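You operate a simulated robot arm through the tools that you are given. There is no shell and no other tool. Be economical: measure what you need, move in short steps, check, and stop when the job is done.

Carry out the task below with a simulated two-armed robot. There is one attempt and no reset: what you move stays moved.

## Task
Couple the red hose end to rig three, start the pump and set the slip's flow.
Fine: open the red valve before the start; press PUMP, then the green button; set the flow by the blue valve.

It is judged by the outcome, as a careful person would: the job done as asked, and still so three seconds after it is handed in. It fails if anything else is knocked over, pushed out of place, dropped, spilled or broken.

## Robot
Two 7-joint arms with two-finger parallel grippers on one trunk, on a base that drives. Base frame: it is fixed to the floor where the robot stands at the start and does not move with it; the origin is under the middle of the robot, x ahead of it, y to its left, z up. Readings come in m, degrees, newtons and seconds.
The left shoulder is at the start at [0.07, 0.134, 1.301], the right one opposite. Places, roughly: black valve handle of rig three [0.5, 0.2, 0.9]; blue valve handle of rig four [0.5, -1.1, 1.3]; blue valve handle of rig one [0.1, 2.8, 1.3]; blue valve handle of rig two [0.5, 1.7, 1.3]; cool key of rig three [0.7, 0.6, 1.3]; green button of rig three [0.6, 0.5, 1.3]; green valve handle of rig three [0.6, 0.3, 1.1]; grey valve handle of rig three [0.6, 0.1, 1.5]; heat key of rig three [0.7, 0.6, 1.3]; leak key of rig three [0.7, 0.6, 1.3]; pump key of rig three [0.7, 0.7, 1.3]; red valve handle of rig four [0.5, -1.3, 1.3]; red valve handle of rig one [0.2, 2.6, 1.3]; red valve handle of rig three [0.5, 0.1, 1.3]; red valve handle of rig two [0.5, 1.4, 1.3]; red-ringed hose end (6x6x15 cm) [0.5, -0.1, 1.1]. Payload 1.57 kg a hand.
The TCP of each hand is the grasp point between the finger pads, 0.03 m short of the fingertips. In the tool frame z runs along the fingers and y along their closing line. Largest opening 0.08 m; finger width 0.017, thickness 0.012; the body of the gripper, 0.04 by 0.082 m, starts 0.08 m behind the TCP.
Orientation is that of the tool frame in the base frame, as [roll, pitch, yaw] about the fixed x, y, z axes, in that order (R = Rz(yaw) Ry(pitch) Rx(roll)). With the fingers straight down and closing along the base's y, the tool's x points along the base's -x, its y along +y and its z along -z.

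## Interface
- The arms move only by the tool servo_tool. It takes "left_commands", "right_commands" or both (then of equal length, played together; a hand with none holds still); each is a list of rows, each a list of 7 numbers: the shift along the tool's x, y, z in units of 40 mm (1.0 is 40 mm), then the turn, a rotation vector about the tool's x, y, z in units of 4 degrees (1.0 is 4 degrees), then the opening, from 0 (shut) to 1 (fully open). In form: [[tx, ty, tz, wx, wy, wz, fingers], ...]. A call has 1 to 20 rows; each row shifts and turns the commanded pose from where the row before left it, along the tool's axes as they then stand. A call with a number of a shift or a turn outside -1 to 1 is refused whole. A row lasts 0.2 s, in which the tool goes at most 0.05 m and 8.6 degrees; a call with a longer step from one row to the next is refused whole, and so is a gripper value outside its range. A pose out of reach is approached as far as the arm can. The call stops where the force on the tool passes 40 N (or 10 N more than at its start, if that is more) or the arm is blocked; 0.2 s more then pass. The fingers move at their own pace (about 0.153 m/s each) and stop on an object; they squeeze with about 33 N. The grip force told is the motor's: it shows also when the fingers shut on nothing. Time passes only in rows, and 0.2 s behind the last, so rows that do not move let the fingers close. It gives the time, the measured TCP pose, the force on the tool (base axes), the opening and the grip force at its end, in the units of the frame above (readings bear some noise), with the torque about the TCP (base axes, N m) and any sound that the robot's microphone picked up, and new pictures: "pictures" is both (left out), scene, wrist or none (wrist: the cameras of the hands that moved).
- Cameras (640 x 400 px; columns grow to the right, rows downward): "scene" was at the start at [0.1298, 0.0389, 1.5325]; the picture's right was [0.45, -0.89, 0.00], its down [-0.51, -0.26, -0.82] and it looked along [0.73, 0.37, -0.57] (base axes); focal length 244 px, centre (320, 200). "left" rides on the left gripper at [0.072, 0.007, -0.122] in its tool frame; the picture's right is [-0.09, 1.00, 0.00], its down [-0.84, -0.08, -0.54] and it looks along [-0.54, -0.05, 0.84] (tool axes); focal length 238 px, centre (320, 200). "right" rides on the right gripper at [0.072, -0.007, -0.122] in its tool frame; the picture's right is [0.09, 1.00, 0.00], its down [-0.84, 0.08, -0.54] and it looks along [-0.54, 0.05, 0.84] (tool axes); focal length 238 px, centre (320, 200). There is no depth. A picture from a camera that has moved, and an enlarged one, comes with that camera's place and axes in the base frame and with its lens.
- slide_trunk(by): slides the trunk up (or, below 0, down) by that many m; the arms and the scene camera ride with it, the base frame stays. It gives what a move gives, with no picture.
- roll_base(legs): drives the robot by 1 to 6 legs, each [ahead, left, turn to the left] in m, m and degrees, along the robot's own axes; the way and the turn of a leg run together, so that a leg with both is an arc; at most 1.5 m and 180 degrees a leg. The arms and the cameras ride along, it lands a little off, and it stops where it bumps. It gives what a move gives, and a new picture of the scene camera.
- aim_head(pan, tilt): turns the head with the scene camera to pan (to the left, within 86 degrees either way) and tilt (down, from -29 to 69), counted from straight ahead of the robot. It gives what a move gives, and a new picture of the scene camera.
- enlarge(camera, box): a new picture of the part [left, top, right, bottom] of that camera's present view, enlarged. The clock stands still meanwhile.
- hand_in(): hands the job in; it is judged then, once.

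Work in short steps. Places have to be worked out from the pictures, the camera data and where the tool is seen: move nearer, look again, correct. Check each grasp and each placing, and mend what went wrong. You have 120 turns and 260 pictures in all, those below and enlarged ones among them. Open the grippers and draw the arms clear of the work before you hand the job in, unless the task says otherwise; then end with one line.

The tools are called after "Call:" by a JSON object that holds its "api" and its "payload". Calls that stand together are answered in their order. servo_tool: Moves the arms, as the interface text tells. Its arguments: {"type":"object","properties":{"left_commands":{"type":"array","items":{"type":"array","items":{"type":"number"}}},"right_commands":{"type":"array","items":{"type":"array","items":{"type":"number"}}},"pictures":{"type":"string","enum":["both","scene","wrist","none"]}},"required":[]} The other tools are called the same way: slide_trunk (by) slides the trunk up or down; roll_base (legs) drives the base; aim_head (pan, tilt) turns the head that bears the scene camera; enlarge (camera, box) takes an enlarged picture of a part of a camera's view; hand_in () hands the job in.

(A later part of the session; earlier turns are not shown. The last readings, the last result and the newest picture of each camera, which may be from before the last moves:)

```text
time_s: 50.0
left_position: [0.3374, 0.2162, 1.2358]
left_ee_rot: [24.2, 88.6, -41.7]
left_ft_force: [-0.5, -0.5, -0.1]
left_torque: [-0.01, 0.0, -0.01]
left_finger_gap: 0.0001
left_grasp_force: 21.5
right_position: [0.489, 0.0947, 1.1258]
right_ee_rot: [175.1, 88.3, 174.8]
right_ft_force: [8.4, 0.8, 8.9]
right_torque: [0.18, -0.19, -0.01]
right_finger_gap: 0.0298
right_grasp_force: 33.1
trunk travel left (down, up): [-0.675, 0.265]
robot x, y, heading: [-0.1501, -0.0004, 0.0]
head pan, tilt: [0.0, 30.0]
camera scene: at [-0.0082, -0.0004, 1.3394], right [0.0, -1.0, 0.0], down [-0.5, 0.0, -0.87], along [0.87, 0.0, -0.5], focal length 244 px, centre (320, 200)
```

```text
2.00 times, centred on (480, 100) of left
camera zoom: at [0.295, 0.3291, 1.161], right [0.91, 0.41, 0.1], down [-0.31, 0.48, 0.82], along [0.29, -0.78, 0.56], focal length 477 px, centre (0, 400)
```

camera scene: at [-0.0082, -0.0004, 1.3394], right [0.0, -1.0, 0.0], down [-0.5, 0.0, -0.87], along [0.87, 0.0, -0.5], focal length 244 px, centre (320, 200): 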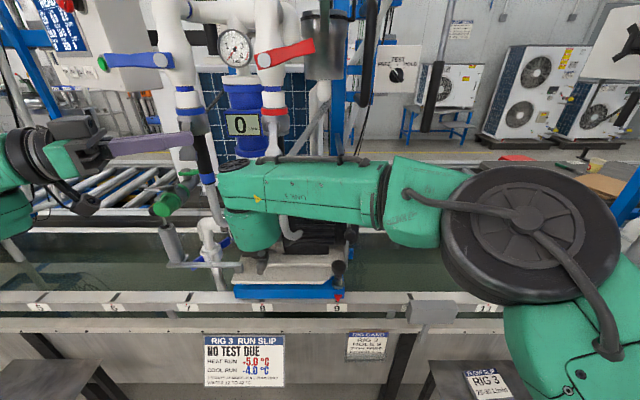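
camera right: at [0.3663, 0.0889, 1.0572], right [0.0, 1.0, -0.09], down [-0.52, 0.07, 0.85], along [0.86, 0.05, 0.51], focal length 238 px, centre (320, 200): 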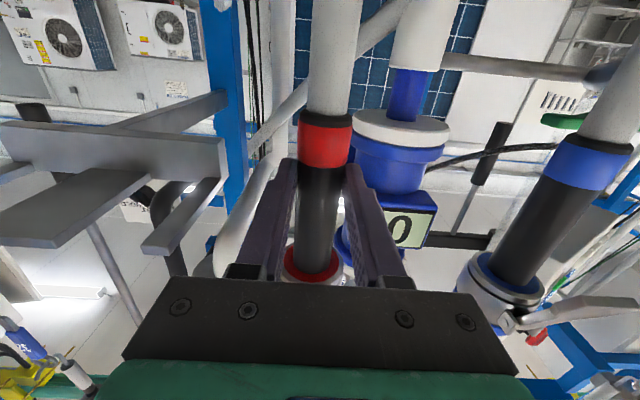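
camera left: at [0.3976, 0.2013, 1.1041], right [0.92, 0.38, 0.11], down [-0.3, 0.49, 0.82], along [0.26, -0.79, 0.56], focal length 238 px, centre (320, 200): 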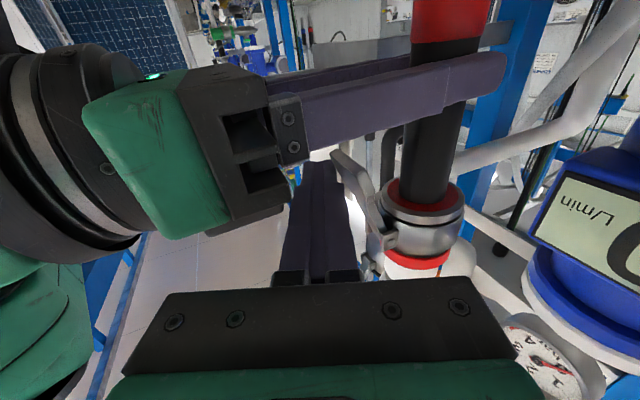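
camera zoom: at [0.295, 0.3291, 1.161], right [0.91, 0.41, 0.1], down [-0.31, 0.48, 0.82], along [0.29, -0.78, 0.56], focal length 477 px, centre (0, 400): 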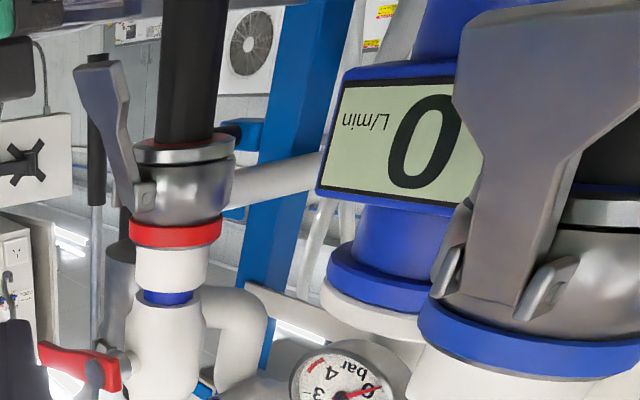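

Locked. Now release the hose end with the right hand and draw back.

Call:
{"api": "servo_tool", "payload": {"right_commands": [[0, 0, 0, 0, 0, 0, 0.9], [0, 0, 0, 0, 0, 0, 0.9], [0, 0, -0.5, 0, 0, 0, 0.9], [0, 0, -0.8, 0, 0, 0, 0.9], [0, 0, -0.8, 0, 0, 0, 0.9], [0, 0, -0.8, 0, 0, 0, 0.9], [0, 0, -0.8, 0, 0, 0, 0.9], [0, 0, 0, 0, 0, 0, 0.9]], "pictures": "both"}}

Call:
{"api": "enlarge", "payload": {"camera": "scene", "box": [140, 20, 340, 160]}}

```text
time_s: 51.8
left_position: [0.3387, 0.2164, 1.2345]
left_ee_rot: [24.9, 88.5, -41.1]
left_ft_force: [-0.3, 0.0, 0.0]
left_torque: [-0.03, -0.01, -0.04]
left_finger_gap: 0.0
left_grasp_force: 21.4
right_position: [0.3397, 0.0957, 1.1322]
right_ee_rot: [173.9, 88.4, 173.6]
right_ft_force: [-0.8, -0.3, -0.1]
right_torque: [0.02, 0.03, -0.01]
right_finger_gap: 0.072
right_grasp_force: 0.0
trunk travel left (down, up): [-0.675, 0.265]
robot x, y, heading: [-0.1546, 0.0032, 0.1]
head pan, tilt: [0.0, 30.0]
camera scene: at [-0.0084, -0.0004, 1.3395], right [0.0, -1.0, 0.0], down [-0.5, 0.0, -0.87], along [0.87, 0.0, -0.5], focal length 244 px, centre (320, 200)
camera right: at [0.2173, 0.0901, 1.0634], right [0.0, 1.0, -0.09], down [-0.52, 0.08, 0.85], along [0.86, 0.04, 0.52], focal length 238 px, centre (320, 200)
```

scene: 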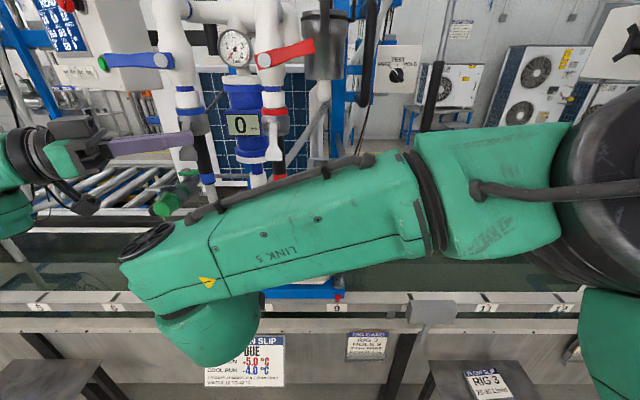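
right: 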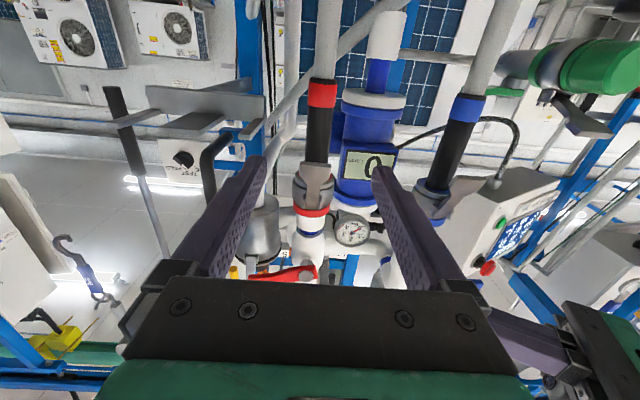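

```text
2.86 times, centred on (240, 90) of scene
camera zoom: at [-0.0084, -0.0004, 1.3395], right [0.0, -1.0, 0.0], down [-0.5, 0.0, -0.87], along [0.87, 0.0, -0.5], focal length 698 px, centre (549, 514)
```

zoom: 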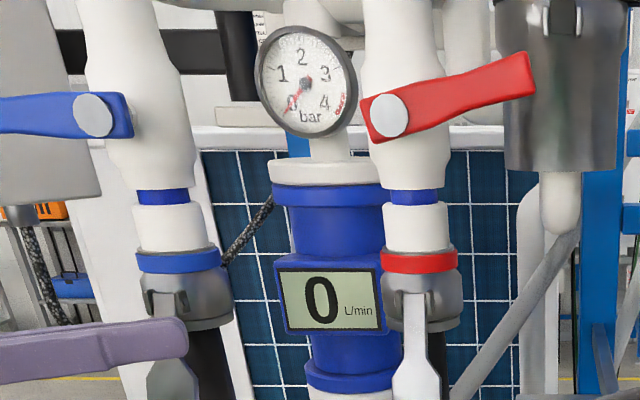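

Coupled, lever down like the blue one. Next the red valve: pivot about (0.47,0.095,1.337), handle end near (0.455,0.01,1.355). I raise the trunk 0.15 for reach and look.

Call:
{"api": "slide_trunk", "payload": {"by": 0.15}}

Call:
{"api": "servo_tool", "payload": {"right_commands": [[0, -0.9, -0.3, 0, 0, 0, 0], [0, -0.9, -0.3, 0, 0, 0, 0], [0, 0, 0, 0, 0, 0, 0]], "pictures": "both"}}

Call:
{"api": "enlarge", "payload": {"camera": "scene", "box": [130, 60, 350, 210]}}

```text
time_s: 53.6
left_position: [0.3373, 0.2158, 1.3853]
left_ee_rot: [25.4, 88.6, -40.4]
left_ft_force: [0.1, 0.6, -0.1]
left_torque: [-0.03, -0.02, -0.01]
left_finger_gap: 0.0
left_grasp_force: 20.8
right_position: [0.3392, 0.0958, 1.2822]
right_ee_rot: [174.7, 88.4, 174.2]
right_ft_force: [-0.2, 0.1, -0.1]
right_torque: [0.03, 0.03, 0.02]
right_finger_gap: 0.0718
right_grasp_force: 0.0
trunk travel left (down, up): [-0.825, 0.115]
robot x, y, heading: [-0.1504, -0.0017, 0.3]
head pan, tilt: [0.0, 30.0]
```

```text
time_s: 54.4
left_position: [0.3377, 0.2175, 1.385]
left_ee_rot: [23.2, 88.5, -42.8]
left_ft_force: [-1.0, 0.7, 0.2]
left_torque: [-0.01, 0.0, -0.02]
left_finger_gap: 0.0
left_grasp_force: 21.3
right_position: [0.3156, 0.0244, 1.2822]
right_ee_rot: [177.0, 88.3, 176.7]
right_ft_force: [0.0, 0.3, 0.2]
right_torque: [0.0, -0.02, -0.04]
right_finger_gap: 0.0
right_grasp_force: 21.4
trunk travel left (down, up): [-0.825, 0.115]
robot x, y, heading: [-0.1499, 0.0005, -0.1]
head pan, tilt: [0.0, 30.0]
camera scene: at [-0.0086, 0.0013, 1.4895], right [0.0, -1.0, 0.0], down [-0.5, 0.0, -0.87], along [0.87, 0.0, -0.5], focal length 244 px, centre (320, 200)
camera right: at [0.1921, 0.0196, 1.2135], right [0.0, 1.0, -0.09], down [-0.52, 0.08, 0.85], along [0.86, 0.04, 0.52], focal length 238 px, centre (320, 200)
```

scene: 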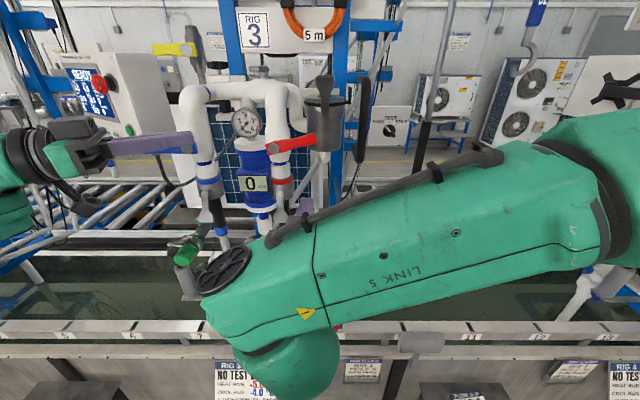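
right: 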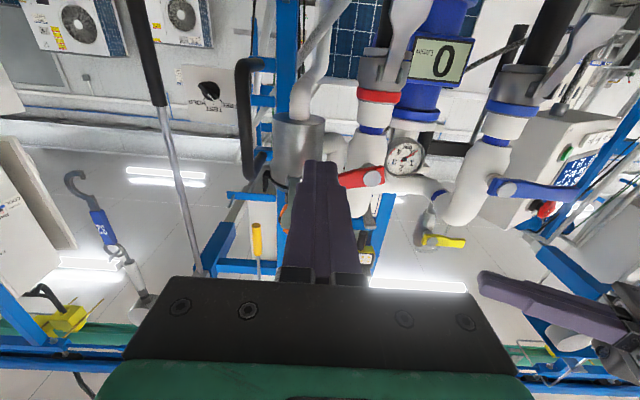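

```text
2.67 times, centred on (240, 135) of scene
camera zoom: at [-0.0086, 0.0013, 1.4895], right [0.0, -1.0, 0.0], down [-0.5, 0.0, -0.87], along [0.87, 0.0, -0.5], focal length 652 px, centre (533, 373)
```

zoom: 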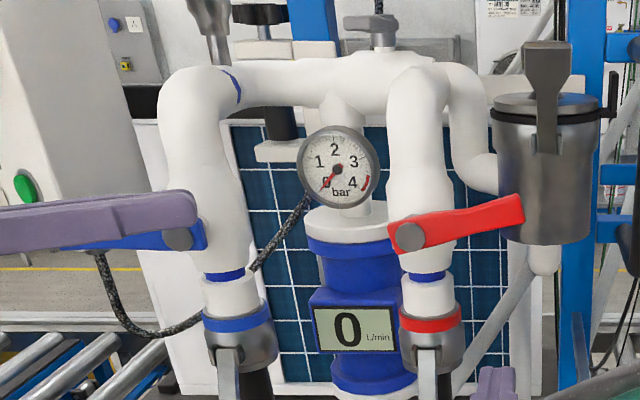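

The red handle is tilted ~14° up from level, the blue is level. I look at rig four and two for how open valves stand there.

Call:
{"api": "aim_head", "payload": {"pan": -66, "tilt": 12}}

Call:
{"api": "aim_head", "payload": {"pan": 66, "tilt": 12}}

```text
time_s: 55.8
left_position: [0.338, 0.2162, 1.386]
left_ee_rot: [25.3, 88.5, -40.7]
left_ft_force: [0.1, -1.5, 1.0]
left_torque: [-0.01, -0.05, -0.01]
left_finger_gap: 0.0001
left_grasp_force: 21.0
right_position: [0.3144, 0.0249, 1.2832]
right_ee_rot: [174.8, 88.4, 174.6]
right_ft_force: [-0.1, -0.3, 0.1]
right_torque: [0.02, -0.01, -0.02]
right_finger_gap: 0.0
right_grasp_force: 21.0
trunk travel left (down, up): [-0.825, 0.115]
robot x, y, heading: [-0.1492, -0.0049, 0.1]
head pan, tilt: [-66.0, 12.0]
camera scene: at [-0.0613, -0.0853, 1.5187], right [-0.91, -0.41, 0.0], down [-0.09, 0.19, -0.98], along [0.4, -0.89, -0.21], focal length 244 px, centre (320, 200)
```

scene: 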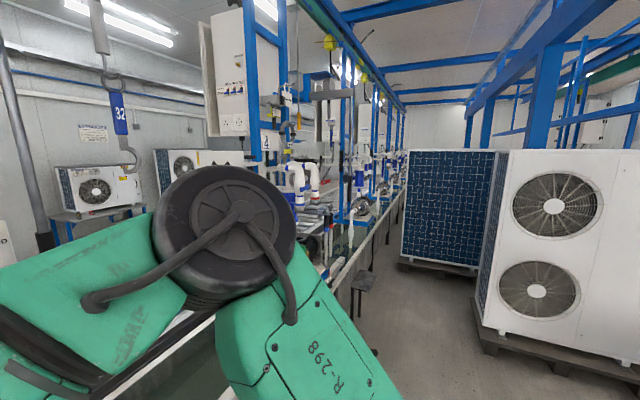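

```text
time_s: 57.9
left_position: [0.3374, 0.2167, 1.3859]
left_ee_rot: [25.8, 88.4, -40.3]
left_ft_force: [-1.0, -1.0, -0.5]
left_torque: [0.03, 0.01, 0.02]
left_finger_gap: 0.0001
left_grasp_force: 20.9
right_position: [0.3152, 0.0248, 1.2817]
right_ee_rot: [174.4, 88.5, 174.1]
right_ft_force: [-0.9, 0.5, 0.1]
right_torque: [0.0, -0.01, -0.02]
right_finger_gap: 0.0
right_grasp_force: 20.9
trunk travel left (down, up): [-0.825, 0.115]
robot x, y, heading: [-0.1487, 0.0029, 0.1]
head pan, tilt: [66.0, 12.0]
camera scene: at [-0.0619, 0.0847, 1.5187], right [0.91, -0.41, 0.0], down [-0.08, -0.19, -0.98], along [0.4, 0.89, -0.21], focal length 244 px, centre (320, 200)
```

scene: 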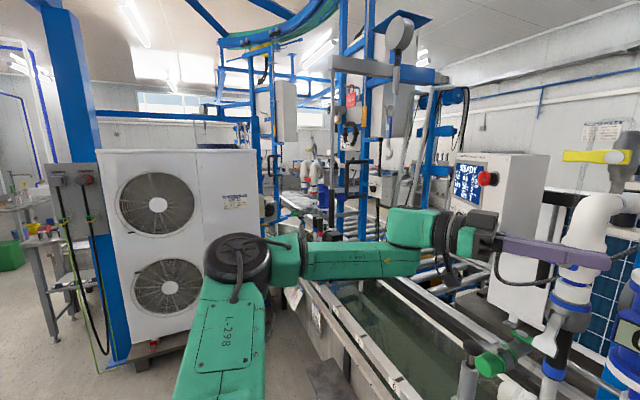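

Call:
{"api": "enlarge", "payload": {"camera": "scene", "box": [270, 140, 350, 220]}}

Call:
{"api": "enlarge", "payload": {"camera": "scene", "box": [430, 140, 540, 230]}}

Call:
{"api": "aim_head", "payload": {"pan": 20, "tilt": 20}}

```text
5.00 times, centred on (310, 180) of scene
camera zoom: at [-0.0619, 0.0847, 1.5187], right [0.91, -0.41, 0.0], down [-0.08, -0.19, -0.98], along [0.4, 0.89, -0.21], focal length 1222 px, centre (370, 300)
```

zoom: 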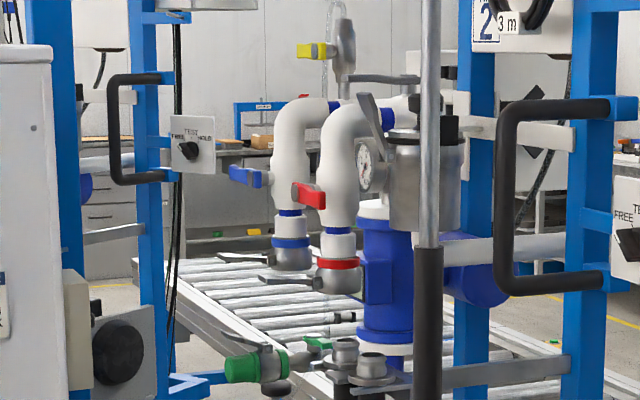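

```text
4.44 times, centred on (485, 185) of scene
camera zoom: at [-0.0619, 0.0847, 1.5187], right [0.91, -0.41, 0.0], down [-0.08, -0.19, -0.98], along [0.4, 0.89, -0.21], focal length 1086 px, centre (-413, 267)
```

zoom: 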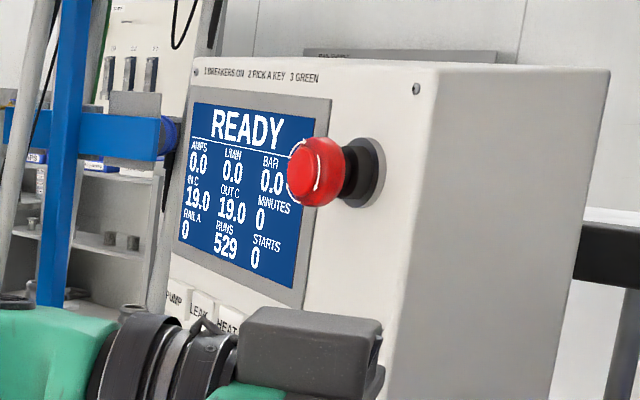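

```text
time_s: 59.0
left_position: [0.3366, 0.2157, 1.3861]
left_ee_rot: [25.8, 88.5, -40.2]
left_ft_force: [0.5, 0.4, 0.2]
left_torque: [-0.01, -0.01, 0.01]
left_finger_gap: 0.0
left_grasp_force: 21.8
right_position: [0.3152, 0.0247, 1.2827]
right_ee_rot: [174.4, 88.5, 174.3]
right_ft_force: [-0.2, -0.2, -0.2]
right_torque: [-0.02, -0.03, 0.02]
right_finger_gap: 0.0
right_grasp_force: 20.9
trunk travel left (down, up): [-0.825, 0.115]
robot x, y, heading: [-0.1537, 0.003, 0.1]
head pan, tilt: [20.0, 20.0]
camera scene: at [-0.0123, 0.0317, 1.5056], right [0.34, -0.94, 0.0], down [-0.32, -0.12, -0.94], along [0.88, 0.32, -0.34], focal length 244 px, centre (320, 200)
```

scene: 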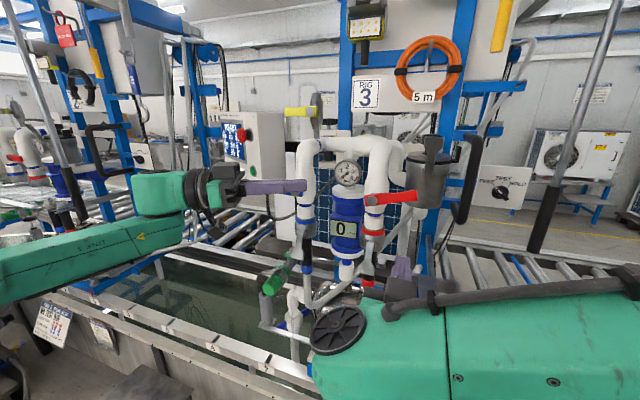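

Panel shows READY, 0 starts. I try the red handle by lifting it from below near its end (it's already tilted upward), at y≈0.03; first bring the closed right fingers under it.

Call:
{"api": "servo_tool", "payload": {"right_commands": [[-0.5, 0.1, 0.3, 0, 0, 0, 0], [0, 0, 1, 0, 0, 0, 0], [0, 0, 1, 0, 0, 0, 0], [0, 0, 0.9, 0, 0, 0, 0], [0, 0, 0, 0, 0, 0, 0]], "pictures": "wrist"}}

Call:
{"api": "enlarge", "payload": {"camera": "scene", "box": [270, 120, 480, 260]}}

```text
time_s: 60.2
left_position: [0.3367, 0.2153, 1.3867]
left_ee_rot: [26.4, 88.5, -39.7]
left_ft_force: [0.2, -0.1, -1.1]
left_torque: [-0.03, 0.02, -0.02]
left_finger_gap: 0.0002
left_grasp_force: 21.8
right_position: [0.4443, 0.0281, 1.2992]
right_ee_rot: [175.1, 88.4, 174.9]
right_ft_force: [-0.2, -0.8, -0.2]
right_torque: [-0.02, -0.01, 0.0]
right_finger_gap: 0.0001
right_grasp_force: 21.1
trunk travel left (down, up): [-0.825, 0.115]
robot x, y, heading: [-0.152, -0.0004, -0.2]
head pan, tilt: [20.0, 20.0]
camera right: at [0.3217, 0.022, 1.2308], right [0.0, 1.0, -0.09], down [-0.52, 0.08, 0.85], along [0.86, 0.04, 0.52], focal length 238 px, centre (320, 200)
```

right: 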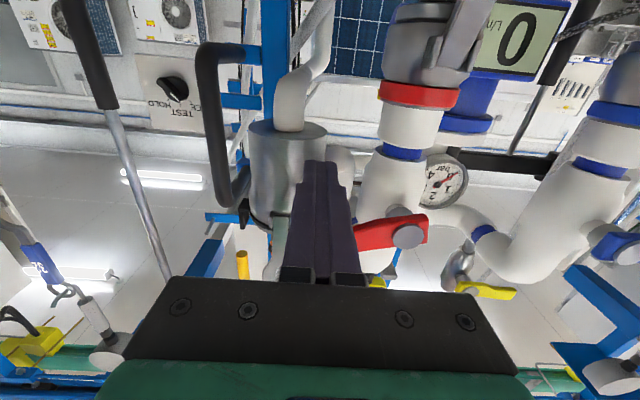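

```text
2.86 times, centred on (375, 190) of scene
camera zoom: at [-0.0127, 0.0316, 1.5057], right [0.34, -0.94, 0.0], down [-0.32, -0.12, -0.94], along [0.88, 0.32, -0.34], focal length 698 px, centre (163, 229)
```

zoom: 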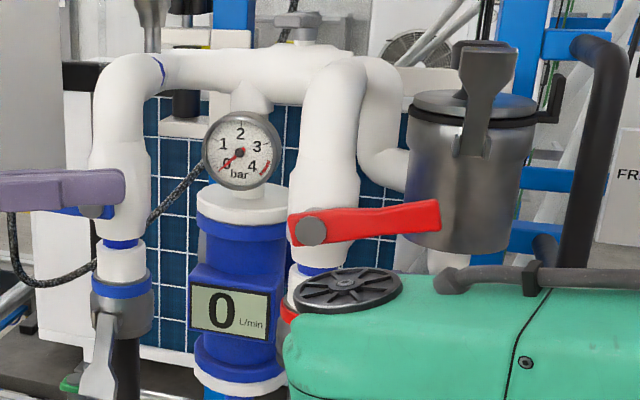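

Fingers are under the handle. Lift in small steps; the force stop will tell if this is the wrong direction.

Call:
{"api": "servo_tool", "payload": {"right_commands": [[-0.4, 0, 0, 0, 0, 0, 0], [-0.3, 0, 0, 0, 0, 0, 0], [-0.3, 0, 0, 0, 0, 0, 0], [-0.3, 0, 0, 0, 0, 0, 0], [-0.3, 0, 0, 0, 0, 0, 0], [0, 0, 0, 0, 0, 0, 0]], "pictures": "wrist"}}

Call:
{"api": "enlarge", "payload": {"camera": "scene", "box": [270, 120, 480, 260]}}

```text
time_s: 61.6
left_position: [0.3376, 0.2163, 1.3854]
left_ee_rot: [25.5, 88.6, -40.6]
left_ft_force: [0.3, -0.4, -0.5]
left_torque: [0.0, 0.01, -0.01]
left_finger_gap: 0.0001
left_grasp_force: 21.3
right_position: [0.4462, 0.0252, 1.3637]
right_ee_rot: [172.6, 88.4, 172.2]
right_ft_force: [0.1, -0.9, -2.1]
right_torque: [-0.05, 0.03, -0.03]
right_finger_gap: 0.0001
right_grasp_force: 21.8
trunk travel left (down, up): [-0.825, 0.115]
robot x, y, heading: [-0.1508, -0.0023, 0.1]
head pan, tilt: [20.0, 20.0]
camera right: at [0.3242, 0.0205, 1.295], right [0.0, 1.0, -0.09], down [-0.52, 0.08, 0.85], along [0.86, 0.04, 0.52], focal length 238 px, centre (320, 200)
```

right: 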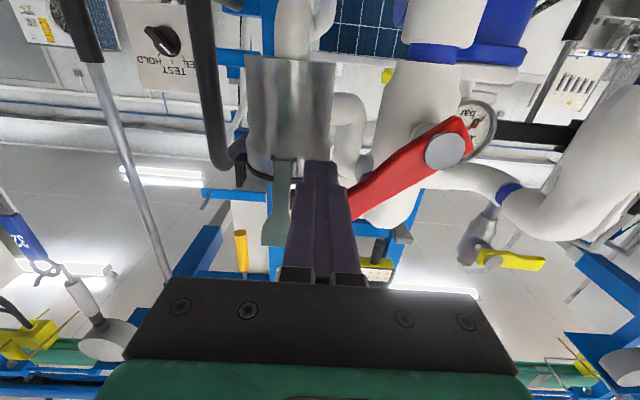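

```text
2.86 times, centred on (375, 190) of scene
camera zoom: at [-0.0113, 0.0311, 1.5056], right [0.34, -0.94, 0.0], down [-0.32, -0.12, -0.94], along [0.88, 0.32, -0.34], focal length 698 px, centre (163, 229)
```

zoom: 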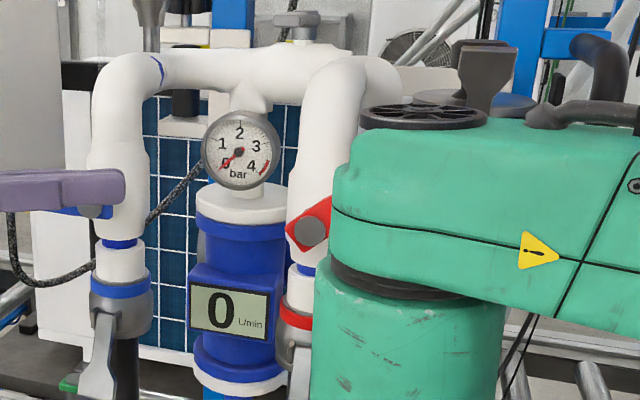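

It turns upward easily (2 N), so up is open. I follow the arc to vertical.

Call:
{"api": "servo_tool", "payload": {"right_commands": [[-0.28, 0.18, 0, 0, 0, 0, 0], [-0.28, 0.18, 0, 0, 0, 0, 0], [-0.15, 0.18, 0, 0, 0, 0, 0], [-0.15, 0.18, 0, 0, 0, 0, 0], [-0.1, 0.21, 0, 0, 0, 0, 0], [-0.09, 0.21, 0, 0, 0, 0, 0], [0, 0.15, 0, 0, 0, 0, 0], [0, 0, 0, 0, 0, 0, 0]], "pictures": "wrist"}}

Call:
{"api": "enlarge", "payload": {"camera": "scene", "box": [270, 80, 480, 220]}}

```text
time_s: 63.4
left_position: [0.3376, 0.2112, 1.3871]
left_ee_rot: [32.1, 88.7, -33.9]
left_ft_force: [-0.4, 0.1, -0.4]
left_torque: [-0.03, 0.02, 0.02]
left_finger_gap: 0.0
left_grasp_force: 21.2
right_position: [0.4478, 0.0728, 1.4061]
right_ee_rot: [167.0, 88.3, 166.6]
right_ft_force: [-0.6, -10.7, -3.7]
right_torque: [-0.12, 0.04, -0.06]
right_finger_gap: 0.0
right_grasp_force: 21.6
trunk travel left (down, up): [-0.825, 0.115]
robot x, y, heading: [-0.148, -0.0061, 0.2]
head pan, tilt: [20.0, 20.0]
camera right: at [0.3253, 0.0672, 1.3369], right [0.01, 1.0, -0.09], down [-0.52, 0.08, 0.85], along [0.86, 0.04, 0.52], focal length 238 px, centre (320, 200)
```

right: 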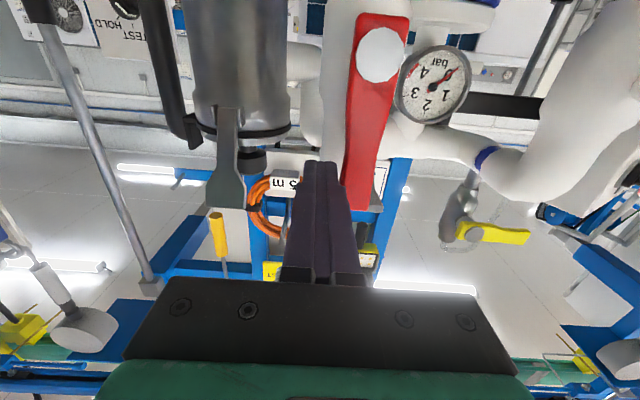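

```text
2.86 times, centred on (375, 150) of scene
camera zoom: at [-0.0117, 0.0262, 1.5057], right [0.34, -0.94, 0.0], down [-0.32, -0.11, -0.94], along [0.88, 0.32, -0.34], focal length 698 px, centre (163, 343)
```

zoom: 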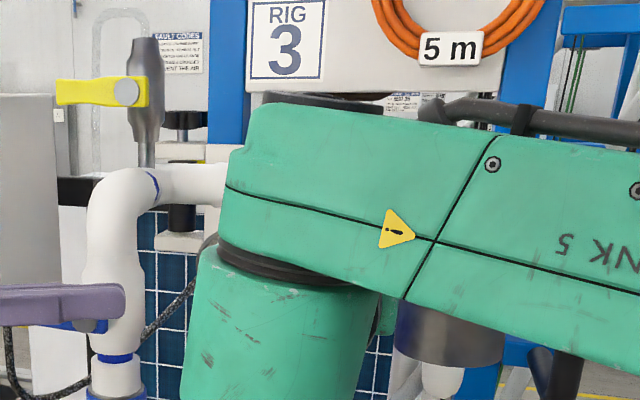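

Handle is near vertical with resistance rising. A little more push to be sure of the stop.

Call:
{"api": "servo_tool", "payload": {"right_commands": [[0, 0.15, 0, 0, 0, 0, 0], [0, 0.15, 0, 0, 0, 0, 0], [0, 0, 0, 0, 0, 0, 0]], "pictures": "wrist"}}

```text
time_s: 64.2
left_position: [0.3374, 0.2027, 1.3892]
left_ee_rot: [46.1, 88.9, -20.0]
left_ft_force: [0.5, 0.3, 0.8]
left_torque: [0.02, -0.02, -0.01]
left_finger_gap: 0.0002
left_grasp_force: 21.2
right_position: [0.449, 0.0747, 1.4058]
right_ee_rot: [157.2, 88.2, 156.3]
right_ft_force: [-3.0, -26.1, -7.4]
right_torque: [-0.29, 0.07, -0.16]
right_finger_gap: 0.0001
right_grasp_force: 21.4
trunk travel left (down, up): [-0.825, 0.115]
robot x, y, heading: [-0.1525, 0.0022, 0.1]
head pan, tilt: [20.0, 20.0]
camera right: at [0.3254, 0.0711, 1.3373], right [0.01, 1.0, -0.08], down [-0.52, 0.07, 0.85], along [0.86, 0.03, 0.52], focal length 238 px, centre (320, 200)
```

right: 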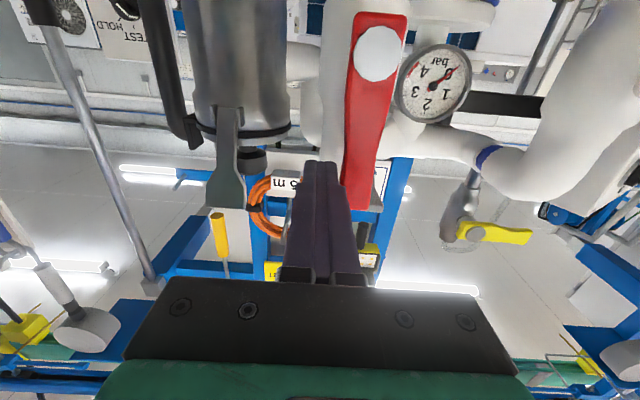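

The stop is reached (26 N, no motion): red valve open. I withdraw the right hand and look at the floor to the left before driving to the panel.

Call:
{"api": "servo_tool", "payload": {"right_commands": [[0, -0.5, 0, 0, 0, 0, 0], [0, -0.3, -0.8, 0, 0, 0, 0], [0, 0, -1, 0, 0, 0, 0], [0, 0, -1, 0, 0, 0, 0], [0, 0, -1, 0, 0, 0, 0], [0, 0, 0, 0, 0, 0, 0]], "pictures": "none"}}

Call:
{"api": "aim_head", "payload": {"pan": 45, "tilt": 50}}

```text
time_s: 65.6
left_position: [0.3368, 0.2149, 1.387]
left_ee_rot: [26.8, 88.5, -39.2]
left_ft_force: [0.6, 0.4, 1.1]
left_torque: [0.01, -0.01, -0.02]
left_finger_gap: 0.0
left_grasp_force: 21.0
right_position: [0.2967, 0.0585, 1.4108]
right_ee_rot: [172.6, 88.4, 172.2]
right_ft_force: [-0.8, -1.0, 0.8]
right_torque: [-0.02, 0.02, -0.02]
right_finger_gap: 0.0
right_grasp_force: 21.4
trunk travel left (down, up): [-0.825, 0.115]
robot x, y, heading: [-0.1473, 0.0025, 0.1]
head pan, tilt: [20.0, 20.0]
```

```text
time_s: 66.6
left_position: [0.3367, 0.2153, 1.3858]
left_ee_rot: [25.7, 88.5, -40.4]
left_ft_force: [-0.9, 0.3, -0.8]
left_torque: [-0.03, 0.0, -0.02]
left_finger_gap: 0.0
left_grasp_force: 21.5
right_position: [0.2962, 0.0597, 1.4102]
right_ee_rot: [174.6, 88.4, 174.3]
right_ft_force: [0.4, -0.7, -0.4]
right_torque: [-0.01, -0.02, 0.02]
right_finger_gap: 0.0
right_grasp_force: 22.0
trunk travel left (down, up): [-0.825, 0.115]
robot x, y, heading: [-0.1505, 0.0004, 0.4]
head pan, tilt: [45.0, 50.0]
camera scene: at [-0.0454, 0.0542, 1.4601], right [0.71, -0.71, 0.0], down [-0.54, -0.54, -0.64], along [0.45, 0.46, -0.77], focal length 244 px, centre (320, 200)
```

scene: 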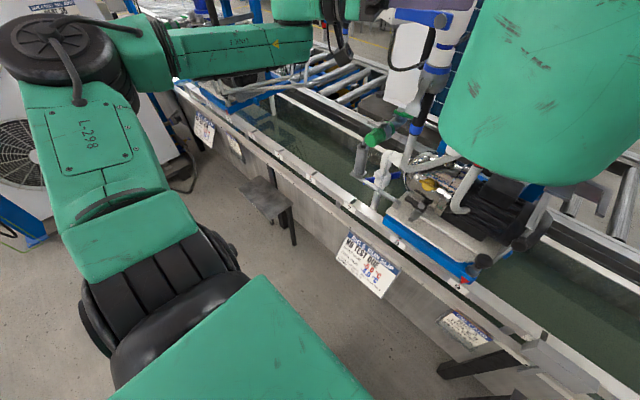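

The stool stands by the trough at about x≥0.28; staying at x≤0 is as safe as at the start. I back 0.1 m, go 0.5 m left, and look at the panel.

Call:
{"api": "roll_base", "payload": {"legs": [[-0.1, 0, 0], [0, 0.5, 0]]}}

Call:
{"api": "aim_head", "payload": {"pan": 15, "tilt": 10}}

Call:
{"api": "enlarge", "payload": {"camera": "left", "box": [0, 0, 640, 400]}}

```text
time_s: 70.3
left_position: [0.2368, 0.7179, 1.3861]
left_ee_rot: [28.5, 88.7, -37.7]
left_ft_force: [0.3, -0.9, -0.7]
left_torque: [-0.01, 0.01, 0.03]
left_finger_gap: 0.0
left_grasp_force: 21.3
right_position: [0.1968, 0.5625, 1.4109]
right_ee_rot: [171.5, 88.3, 171.2]
right_ft_force: [-0.6, 0.0, 1.0]
right_torque: [0.0, -0.02, 0.02]
right_finger_gap: 0.0002
right_grasp_force: 21.3
trunk travel left (down, up): [-0.825, 0.115]
robot x, y, heading: [-0.249, 0.5068, 0.2]
head pan, tilt: [45.0, 50.0]
camera scene: at [-0.1453, 0.5564, 1.4601], right [0.71, -0.71, 0.0], down [-0.54, -0.54, -0.64], along [0.45, 0.46, -0.77], focal length 244 px, centre (320, 200)
```

scene: 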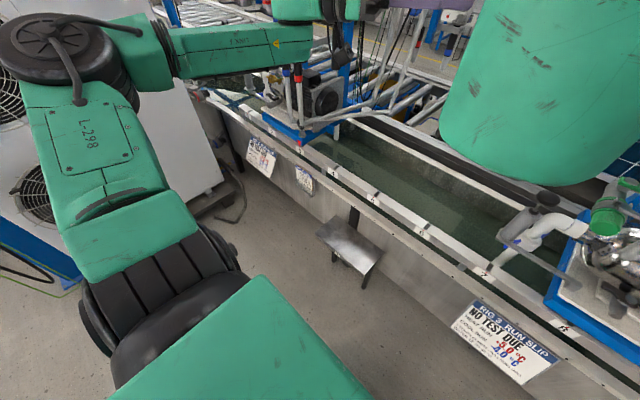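

```text
time_s: 71.4
left_position: [0.2382, 0.7215, 1.3872]
left_ee_rot: [26.3, 88.4, -39.7]
left_ft_force: [-0.8, 0.3, 0.1]
left_torque: [0.0, -0.02, 0.0]
left_finger_gap: 0.0
left_grasp_force: 21.2
right_position: [0.1962, 0.565, 1.4103]
right_ee_rot: [173.9, 88.4, 173.8]
right_ft_force: [-0.8, 0.0, -0.3]
right_torque: [-0.03, 0.01, -0.01]
right_finger_gap: 0.0
right_grasp_force: 21.6
trunk travel left (down, up): [-0.825, 0.115]
robot x, y, heading: [-0.2508, 0.5078, 0.1]
head pan, tilt: [15.0, 10.0]
camera scene: at [-0.1099, 0.5278, 1.5218], right [0.26, -0.97, 0.0], down [-0.17, -0.05, -0.98], along [0.95, 0.26, -0.17], focal length 244 px, centre (320, 200)
```

scene: 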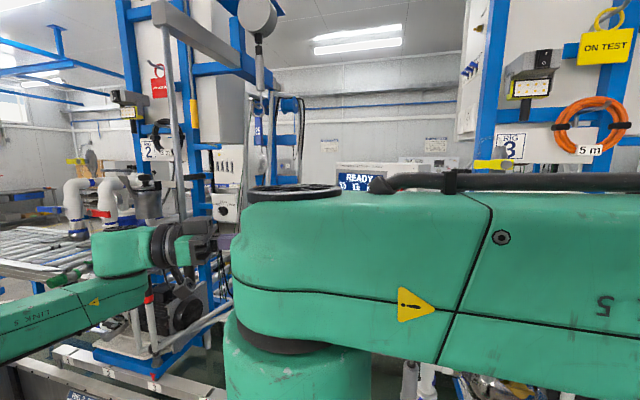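

```text
1.00 times, centred on (320, 200) of left (not enlarged: the box is as wide or as high as the picture)
camera zoom: at [0.1942, 0.8331, 1.3116], right [0.91, 0.41, 0.1], down [-0.31, 0.48, 0.82], along [0.28, -0.78, 0.56], focal length 238 px, centre (320, 200)
```

zoom: 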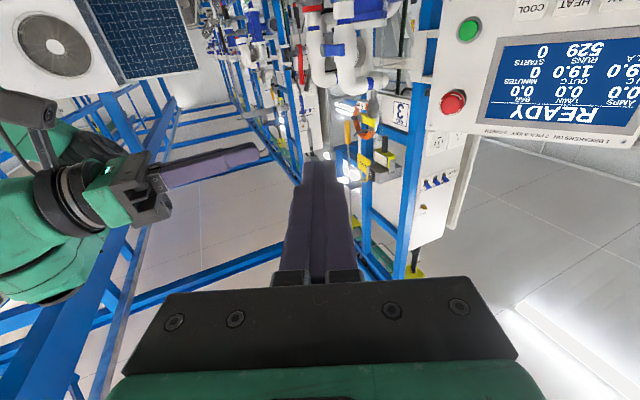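

I lower the right arm out of the view and turn the left hand to yaw about -30° toward the panel.

Call:
{"api": "servo_tool", "payload": {"left_commands": [[0.15, 0, 0, -1, 0, 0, 0], [0.15, 0, 0, -1, 0, 0, 0], [0.15, 0, 0, -1, 0, 0, 0], [0.15, 0, 0, -1, 0, 0, 0], [0.15, 0, 0, -1, 0, 0, 0], [0.15, 0, 0, -1, 0, 0, 0], [0.15, 0, 0, -1, 0, 0, 0], [0.15, 0, 0, -1, 0, 0, 0], [0.15, 0, 0, -1, 0, 0, 0], [0, 0, 0, 0, 0, 0, 0]], "right_commands": [[0.7, -0.7, 0, 0, 0, 0, 0], [0.7, -0.7, 0, 0, 0, 0, 0], [0.7, -0.7, 0, 0, 0, 0, 0], [0.7, -0.7, 0, 0, 0, 0, 0], [0.7, -0.7, 0, 0, 0, 0, 0], [0.7, -0.7, 0, 0, 0, 0, 0], [0.7, -0.7, 0, 0, 0, 0, 0], [0.7, 0, 0, 0, 0, 0, 0], [0.7, 0, 0, 0, 0, 0, 0], [0, 0, 0, 0, 0, 0, 0]], "pictures": "both"}}

```text
time_s: 73.6
left_position: [0.2378, 0.7206, 1.3314]
left_ee_rot: [-11.5, 88.5, -41.4]
left_ft_force: [0.3, -0.4, -0.3]
left_torque: [0.04, 0.01, 0.0]
left_finger_gap: 0.0
left_grasp_force: 21.2
right_position: [0.2027, 0.3809, 1.1553]
right_ee_rot: [175.3, 88.4, 175.0]
right_ft_force: [-0.6, 0.0, -0.4]
right_torque: [0.02, 0.01, 0.0]
right_finger_gap: 0.0003
right_grasp_force: 21.5
right hand out of reach, approached as far as the arm can: row 6, 7
trunk travel left (down, up): [-0.825, 0.115]
robot x, y, heading: [-0.2491, 0.5044, -0.1]
head pan, tilt: [15.0, 10.0]
camera scene: at [-0.1109, 0.529, 1.522], right [0.26, -0.97, 0.0], down [-0.17, -0.05, -0.98], along [0.95, 0.26, -0.17], focal length 244 px, centre (320, 200)
camera right: at [0.0792, 0.3755, 1.0852], right [0.0, 1.0, -0.09], down [-0.52, 0.08, 0.85], along [0.86, 0.04, 0.52], focal length 238 px, centre (320, 200)
camera left: at [0.1354, 0.7854, 1.2567], right [0.5, 0.86, 0.09], down [-0.52, 0.22, 0.82], along [0.69, -0.45, 0.56], focal length 238 px, centre (320, 200)
```

scene: 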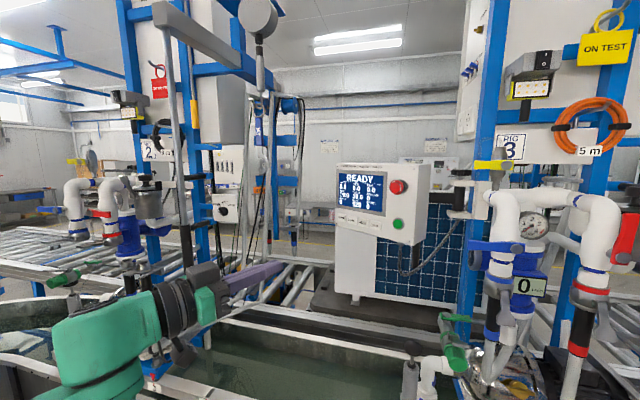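
right: 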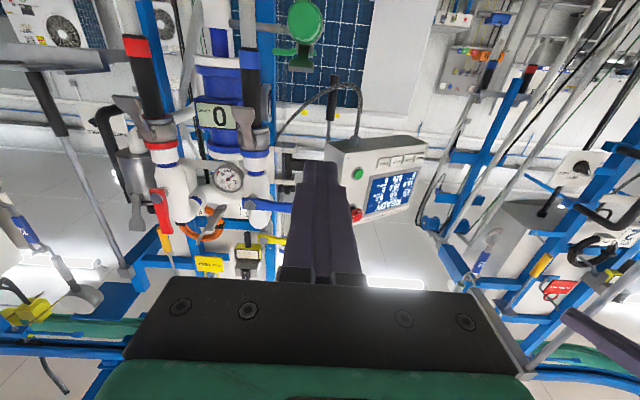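
left: 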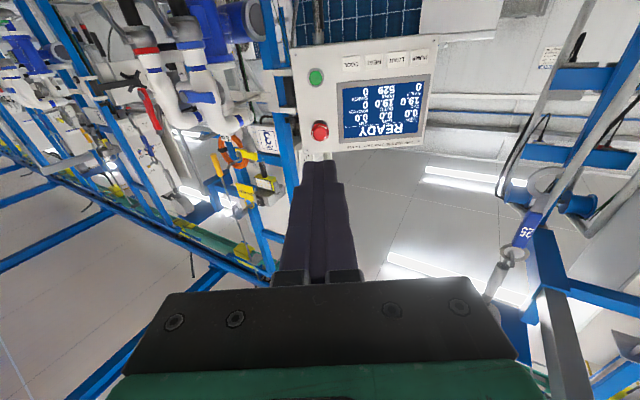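

Call:
{"api": "enlarge", "payload": {"camera": "scene", "box": [320, 150, 440, 250]}}

Call:
{"api": "enlarge", "payload": {"camera": "left", "box": [280, 30, 440, 160]}}

```text
4.00 times, centred on (380, 200) of scene
camera zoom: at [-0.1109, 0.529, 1.522], right [0.26, -0.97, 0.0], down [-0.17, -0.05, -0.98], along [0.95, 0.26, -0.17], focal length 978 px, centre (80, 200)
```

zoom: 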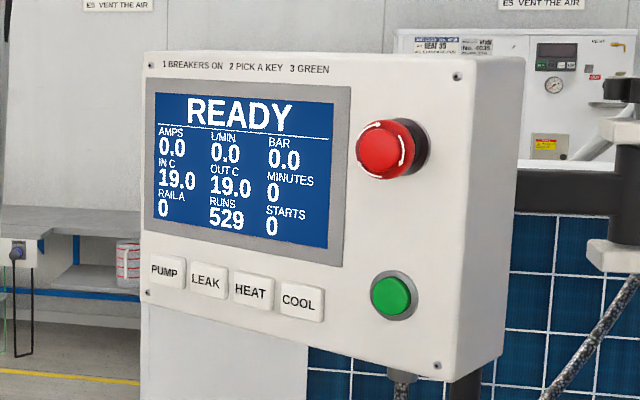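

```text
3.08 times, centred on (360, 95) of left
camera zoom: at [0.1354, 0.7854, 1.2567], right [0.5, 0.86, 0.09], down [-0.52, 0.22, 0.82], along [0.69, -0.45, 0.56], focal length 733 px, centre (197, 523)
```

zoom: 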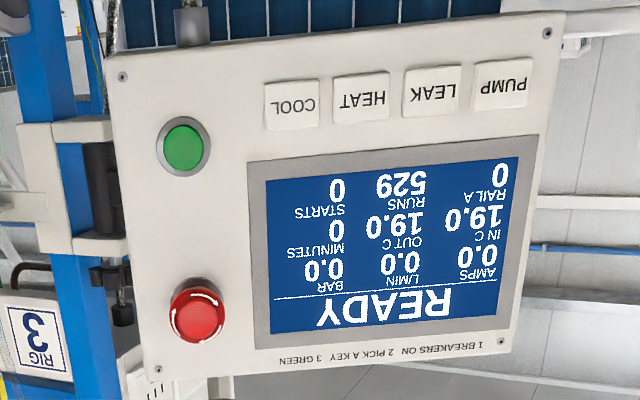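

PUMP computes to (0.722,0.677,1.31), green button to (0.618,0.491,1.328), press direction yaw ≈ -29°. I pull the right hand back a bit and drive 0.2 m ahead.

Call:
{"api": "servo_tool", "payload": {"right_commands": [[0, 0, -0.8, 0, 0, 0, 0], [0, 0, -0.8, 0, 0, 0, 0], [0, 0, -0.8, 0, 0, 0, 0], [0, 0, 0, 0, 0, 0, 0]], "pictures": "none"}}

Call:
{"api": "roll_base", "payload": {"legs": [[0.2, 0, 0]]}}

```text
time_s: 74.6
left_position: [0.2368, 0.7189, 1.3311]
left_ee_rot: [-10.4, 88.4, -40.4]
left_ft_force: [-0.1, -0.9, -0.1]
left_torque: [-0.03, -0.02, -0.02]
left_finger_gap: 0.0
left_grasp_force: 21.6
right_position: [0.1465, 0.406, 1.153]
right_ee_rot: [111.5, 85.9, 109.0]
right_ft_force: [-0.1, -0.5, 1.8]
right_torque: [-0.02, 0.02, 0.0]
right_finger_gap: 0.0003
right_grasp_force: 21.3
right hand out of reach, approached as far as the arm can: row 1, 2, 3
trunk travel left (down, up): [-0.825, 0.115]
robot x, y, heading: [-0.249, 0.5079, 0.1]
head pan, tilt: [15.0, 10.0]
```

```text
time_s: 76.2
left_position: [0.4341, 0.7207, 1.332]
left_ee_rot: [-6.6, 88.4, -36.5]
left_ft_force: [-0.4, -0.5, 0.1]
left_torque: [0.01, -0.02, -0.01]
left_finger_gap: 0.0001
left_grasp_force: 21.7
right_position: [0.3425, 0.4112, 1.1542]
right_ee_rot: [108.9, 85.8, 106.8]
right_ft_force: [-0.6, -0.1, 0.2]
right_torque: [-0.02, 0.01, -0.01]
right_finger_gap: 0.0
right_grasp_force: 21.7
trunk travel left (down, up): [-0.825, 0.115]
robot x, y, heading: [-0.0494, 0.5029, 0.1]
head pan, tilt: [15.0, 10.0]
camera scene: at [0.0868, 0.5286, 1.5233], right [0.26, -0.97, 0.0], down [-0.15, -0.04, -0.99], along [0.95, 0.26, -0.16], focal length 244 px, centre (320, 200)
```

scene: 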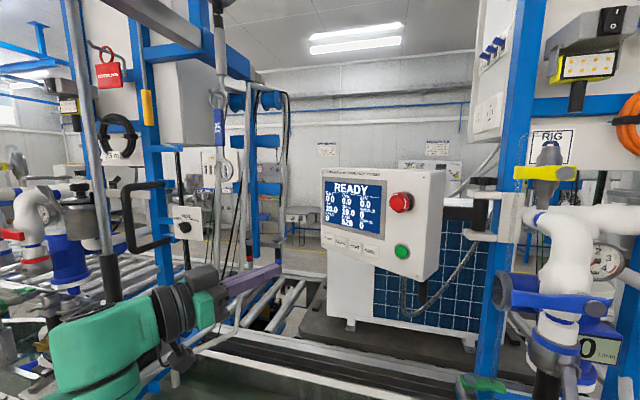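

Now reach to a standoff 6 cm before PUMP.

Call:
{"api": "servo_tool", "payload": {"left_commands": [[0.1, 0.52, 0.9, 0, 0, 0, 0], [0.1, 0.52, 0.9, 0, 0, 0, 0], [0.1, 0.52, 0.9, 0, 0, 0, 0], [0.1, 0.52, 0.9, 0, 0, 0, 0], [0.1, 0.52, 0.9, 0, 0, 0, 0], [0, 0, 0, 0, 0, 0, 0]], "pictures": "both"}}

Call:
{"api": "enlarge", "payload": {"camera": "scene", "box": [280, 160, 440, 280]}}

```text
time_s: 77.6
left_position: [0.6461, 0.7211, 1.3171]
left_ee_rot: [-8.6, 88.5, -38.5]
left_ft_force: [-0.4, -0.3, 0.7]
left_torque: [0.02, 0.0, -0.01]
left_finger_gap: 0.0
left_grasp_force: 21.2
right_position: [0.3458, 0.4091, 1.154]
right_ee_rot: [108.9, 85.6, 106.7]
right_ft_force: [-0.6, -0.2, 0.0]
right_torque: [0.0, 0.0, -0.01]
right_finger_gap: 0.0
right_grasp_force: 21.1
trunk travel left (down, up): [-0.825, 0.115]
robot x, y, heading: [-0.0459, 0.5034, 0.3]
head pan, tilt: [15.0, 10.0]
camera scene: at [0.0896, 0.5287, 1.5239], right [0.26, -0.97, 0.0], down [-0.15, -0.04, -0.99], along [0.95, 0.25, -0.15], focal length 244 px, centre (320, 200)
camera left: at [0.545, 0.7861, 1.2417], right [0.5, 0.86, 0.09], down [-0.53, 0.22, 0.82], along [0.69, -0.45, 0.56], focal length 238 px, centre (320, 200)
```

scene: 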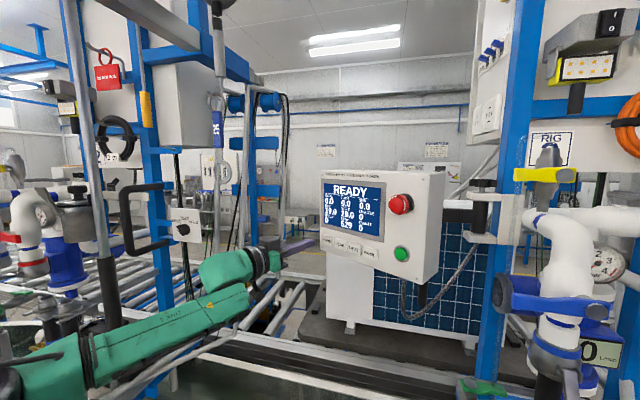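
left: 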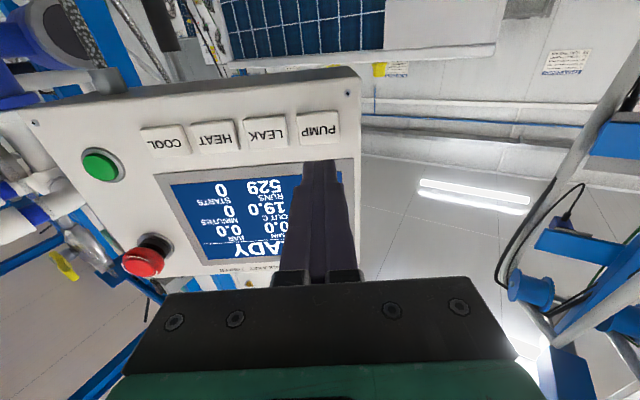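

```text
3.33 times, centred on (360, 220) of scene
camera zoom: at [0.0896, 0.5287, 1.5239], right [0.26, -0.97, 0.0], down [-0.15, -0.04, -0.99], along [0.95, 0.25, -0.15], focal length 815 px, centre (187, 133)
```

zoom: 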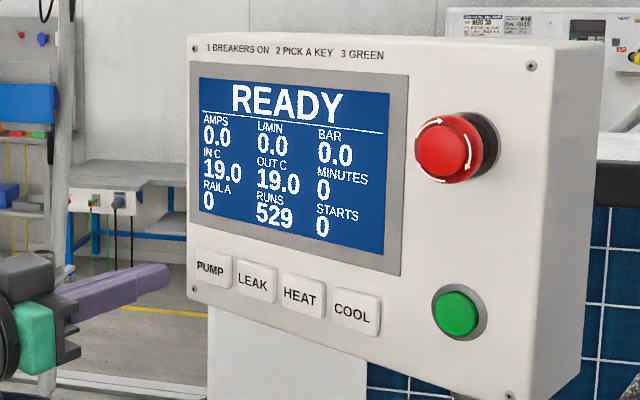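

PUMP confirmed at (0.722,0.677,1.306); the tip is 58 mm away and centred laterally. I lower 9 mm, advance and press, then back off.

Call:
{"api": "servo_tool", "payload": {"left_commands": [[0.22, 0, 0.6, 0, 0, 0, 0], [0, 0, 0.6, 0, 0, 0, 0], [0, 0, 0.12, 0, 0, 0, 0], [0, 0, 0.1, 0, 0, 0, 0], [0, 0, 0.1, 0, 0, 0, 0], [0, 0, 0, 0, 0, 0, 0]], "pictures": "wrist"}}

Call:
{"api": "enlarge", "payload": {"camera": "scene", "box": [280, 160, 440, 280]}}

```text
time_s: 79.0
left_position: [0.6984, 0.6912, 1.3088]
left_ee_rot: [-10.3, 88.5, -40.2]
left_ft_force: [-1.6, 2.8, 1.5]
left_torque: [0.02, 0.0, 0.04]
left_finger_gap: 0.0
left_grasp_force: 21.4
right_position: [0.3458, 0.4107, 1.1546]
right_ee_rot: [109.4, 85.6, 106.9]
right_ft_force: [-0.3, 1.2, 0.0]
right_torque: [0.02, 0.01, -0.01]
right_finger_gap: 0.0
right_grasp_force: 21.4
trunk travel left (down, up): [-0.825, 0.115]
robot x, y, heading: [-0.0468, 0.5049, 0.0]
head pan, tilt: [15.0, 10.0]
heard: click
camera left: at [0.5965, 0.7567, 1.2343], right [0.49, 0.86, 0.09], down [-0.53, 0.22, 0.82], along [0.69, -0.45, 0.56], focal length 238 px, centre (320, 200)
```

left: 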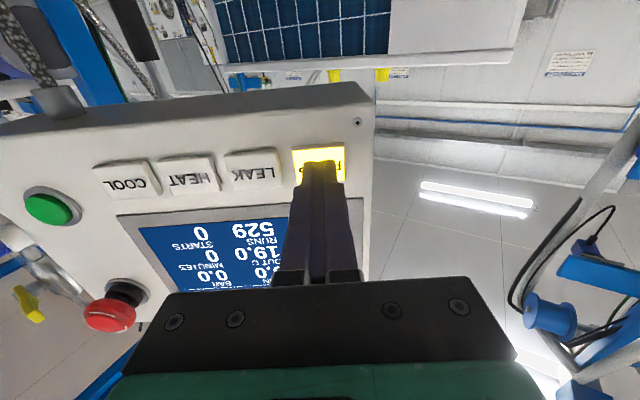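

```text
3.33 times, centred on (360, 220) of scene
camera zoom: at [0.0895, 0.5297, 1.5238], right [0.26, -0.97, 0.0], down [-0.15, -0.04, -0.99], along [0.95, 0.26, -0.15], focal length 815 px, centre (187, 133)
```

zoom: 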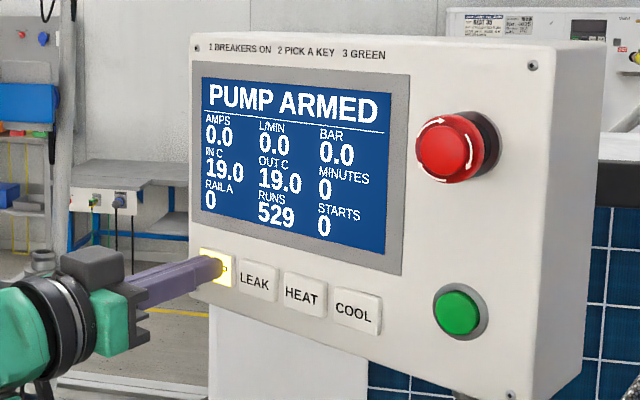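

"PUMP ARMED". Back off 5 cm, slide 0.213 m along the panel to the green button and 2 cm up.

Call:
{"api": "servo_tool", "payload": {"left_commands": [[0, 0, -0.7, 0, 0, 0, 0], [0, 0, -0.55, 0, 0, 0, 0], [-0.1, -0.9, 0, 0, 0, 0, 0], [-0.1, -0.9, 0, 0, 0, 0, 0], [-0.1, -0.9, 0, 0, 0, 0, 0], [-0.1, -0.9, 0, 0, 0, 0, 0], [-0.1, -0.9, 0, 0, 0, 0, 0], [0, -0.83, 0, 0, 0, 0, 0], [0, 0, 0, 0, 0, 0, 0]], "pictures": "wrist"}}

```text
time_s: 81.0
left_position: [0.5483, 0.5295, 1.3291]
left_ee_rot: [-11.1, 88.5, -41.0]
left_ft_force: [-0.5, -0.4, -0.1]
left_torque: [-0.01, -0.01, -0.02]
left_finger_gap: 0.0001
left_grasp_force: 21.6
right_position: [0.3465, 0.4109, 1.1549]
right_ee_rot: [109.5, 85.5, 107.1]
right_ft_force: [0.4, 0.1, -0.9]
right_torque: [-0.01, 0.01, -0.01]
right_finger_gap: 0.0
right_grasp_force: 21.7
trunk travel left (down, up): [-0.825, 0.115]
robot x, y, heading: [-0.0491, 0.5055, -0.0]
head pan, tilt: [15.0, 10.0]
camera left: at [0.4468, 0.5958, 1.2537], right [0.5, 0.86, 0.09], down [-0.52, 0.22, 0.82], along [0.69, -0.45, 0.56], focal length 238 px, centre (320, 200)
```

left: 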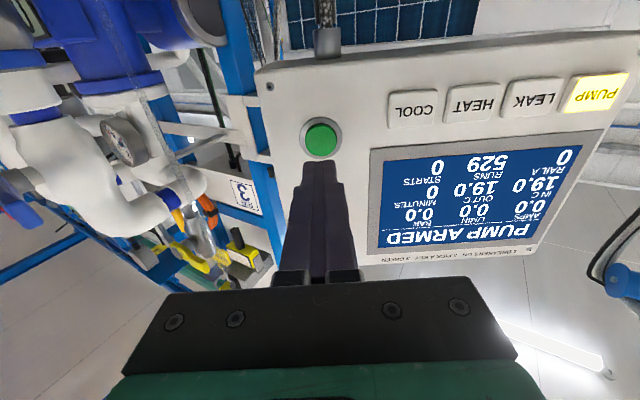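

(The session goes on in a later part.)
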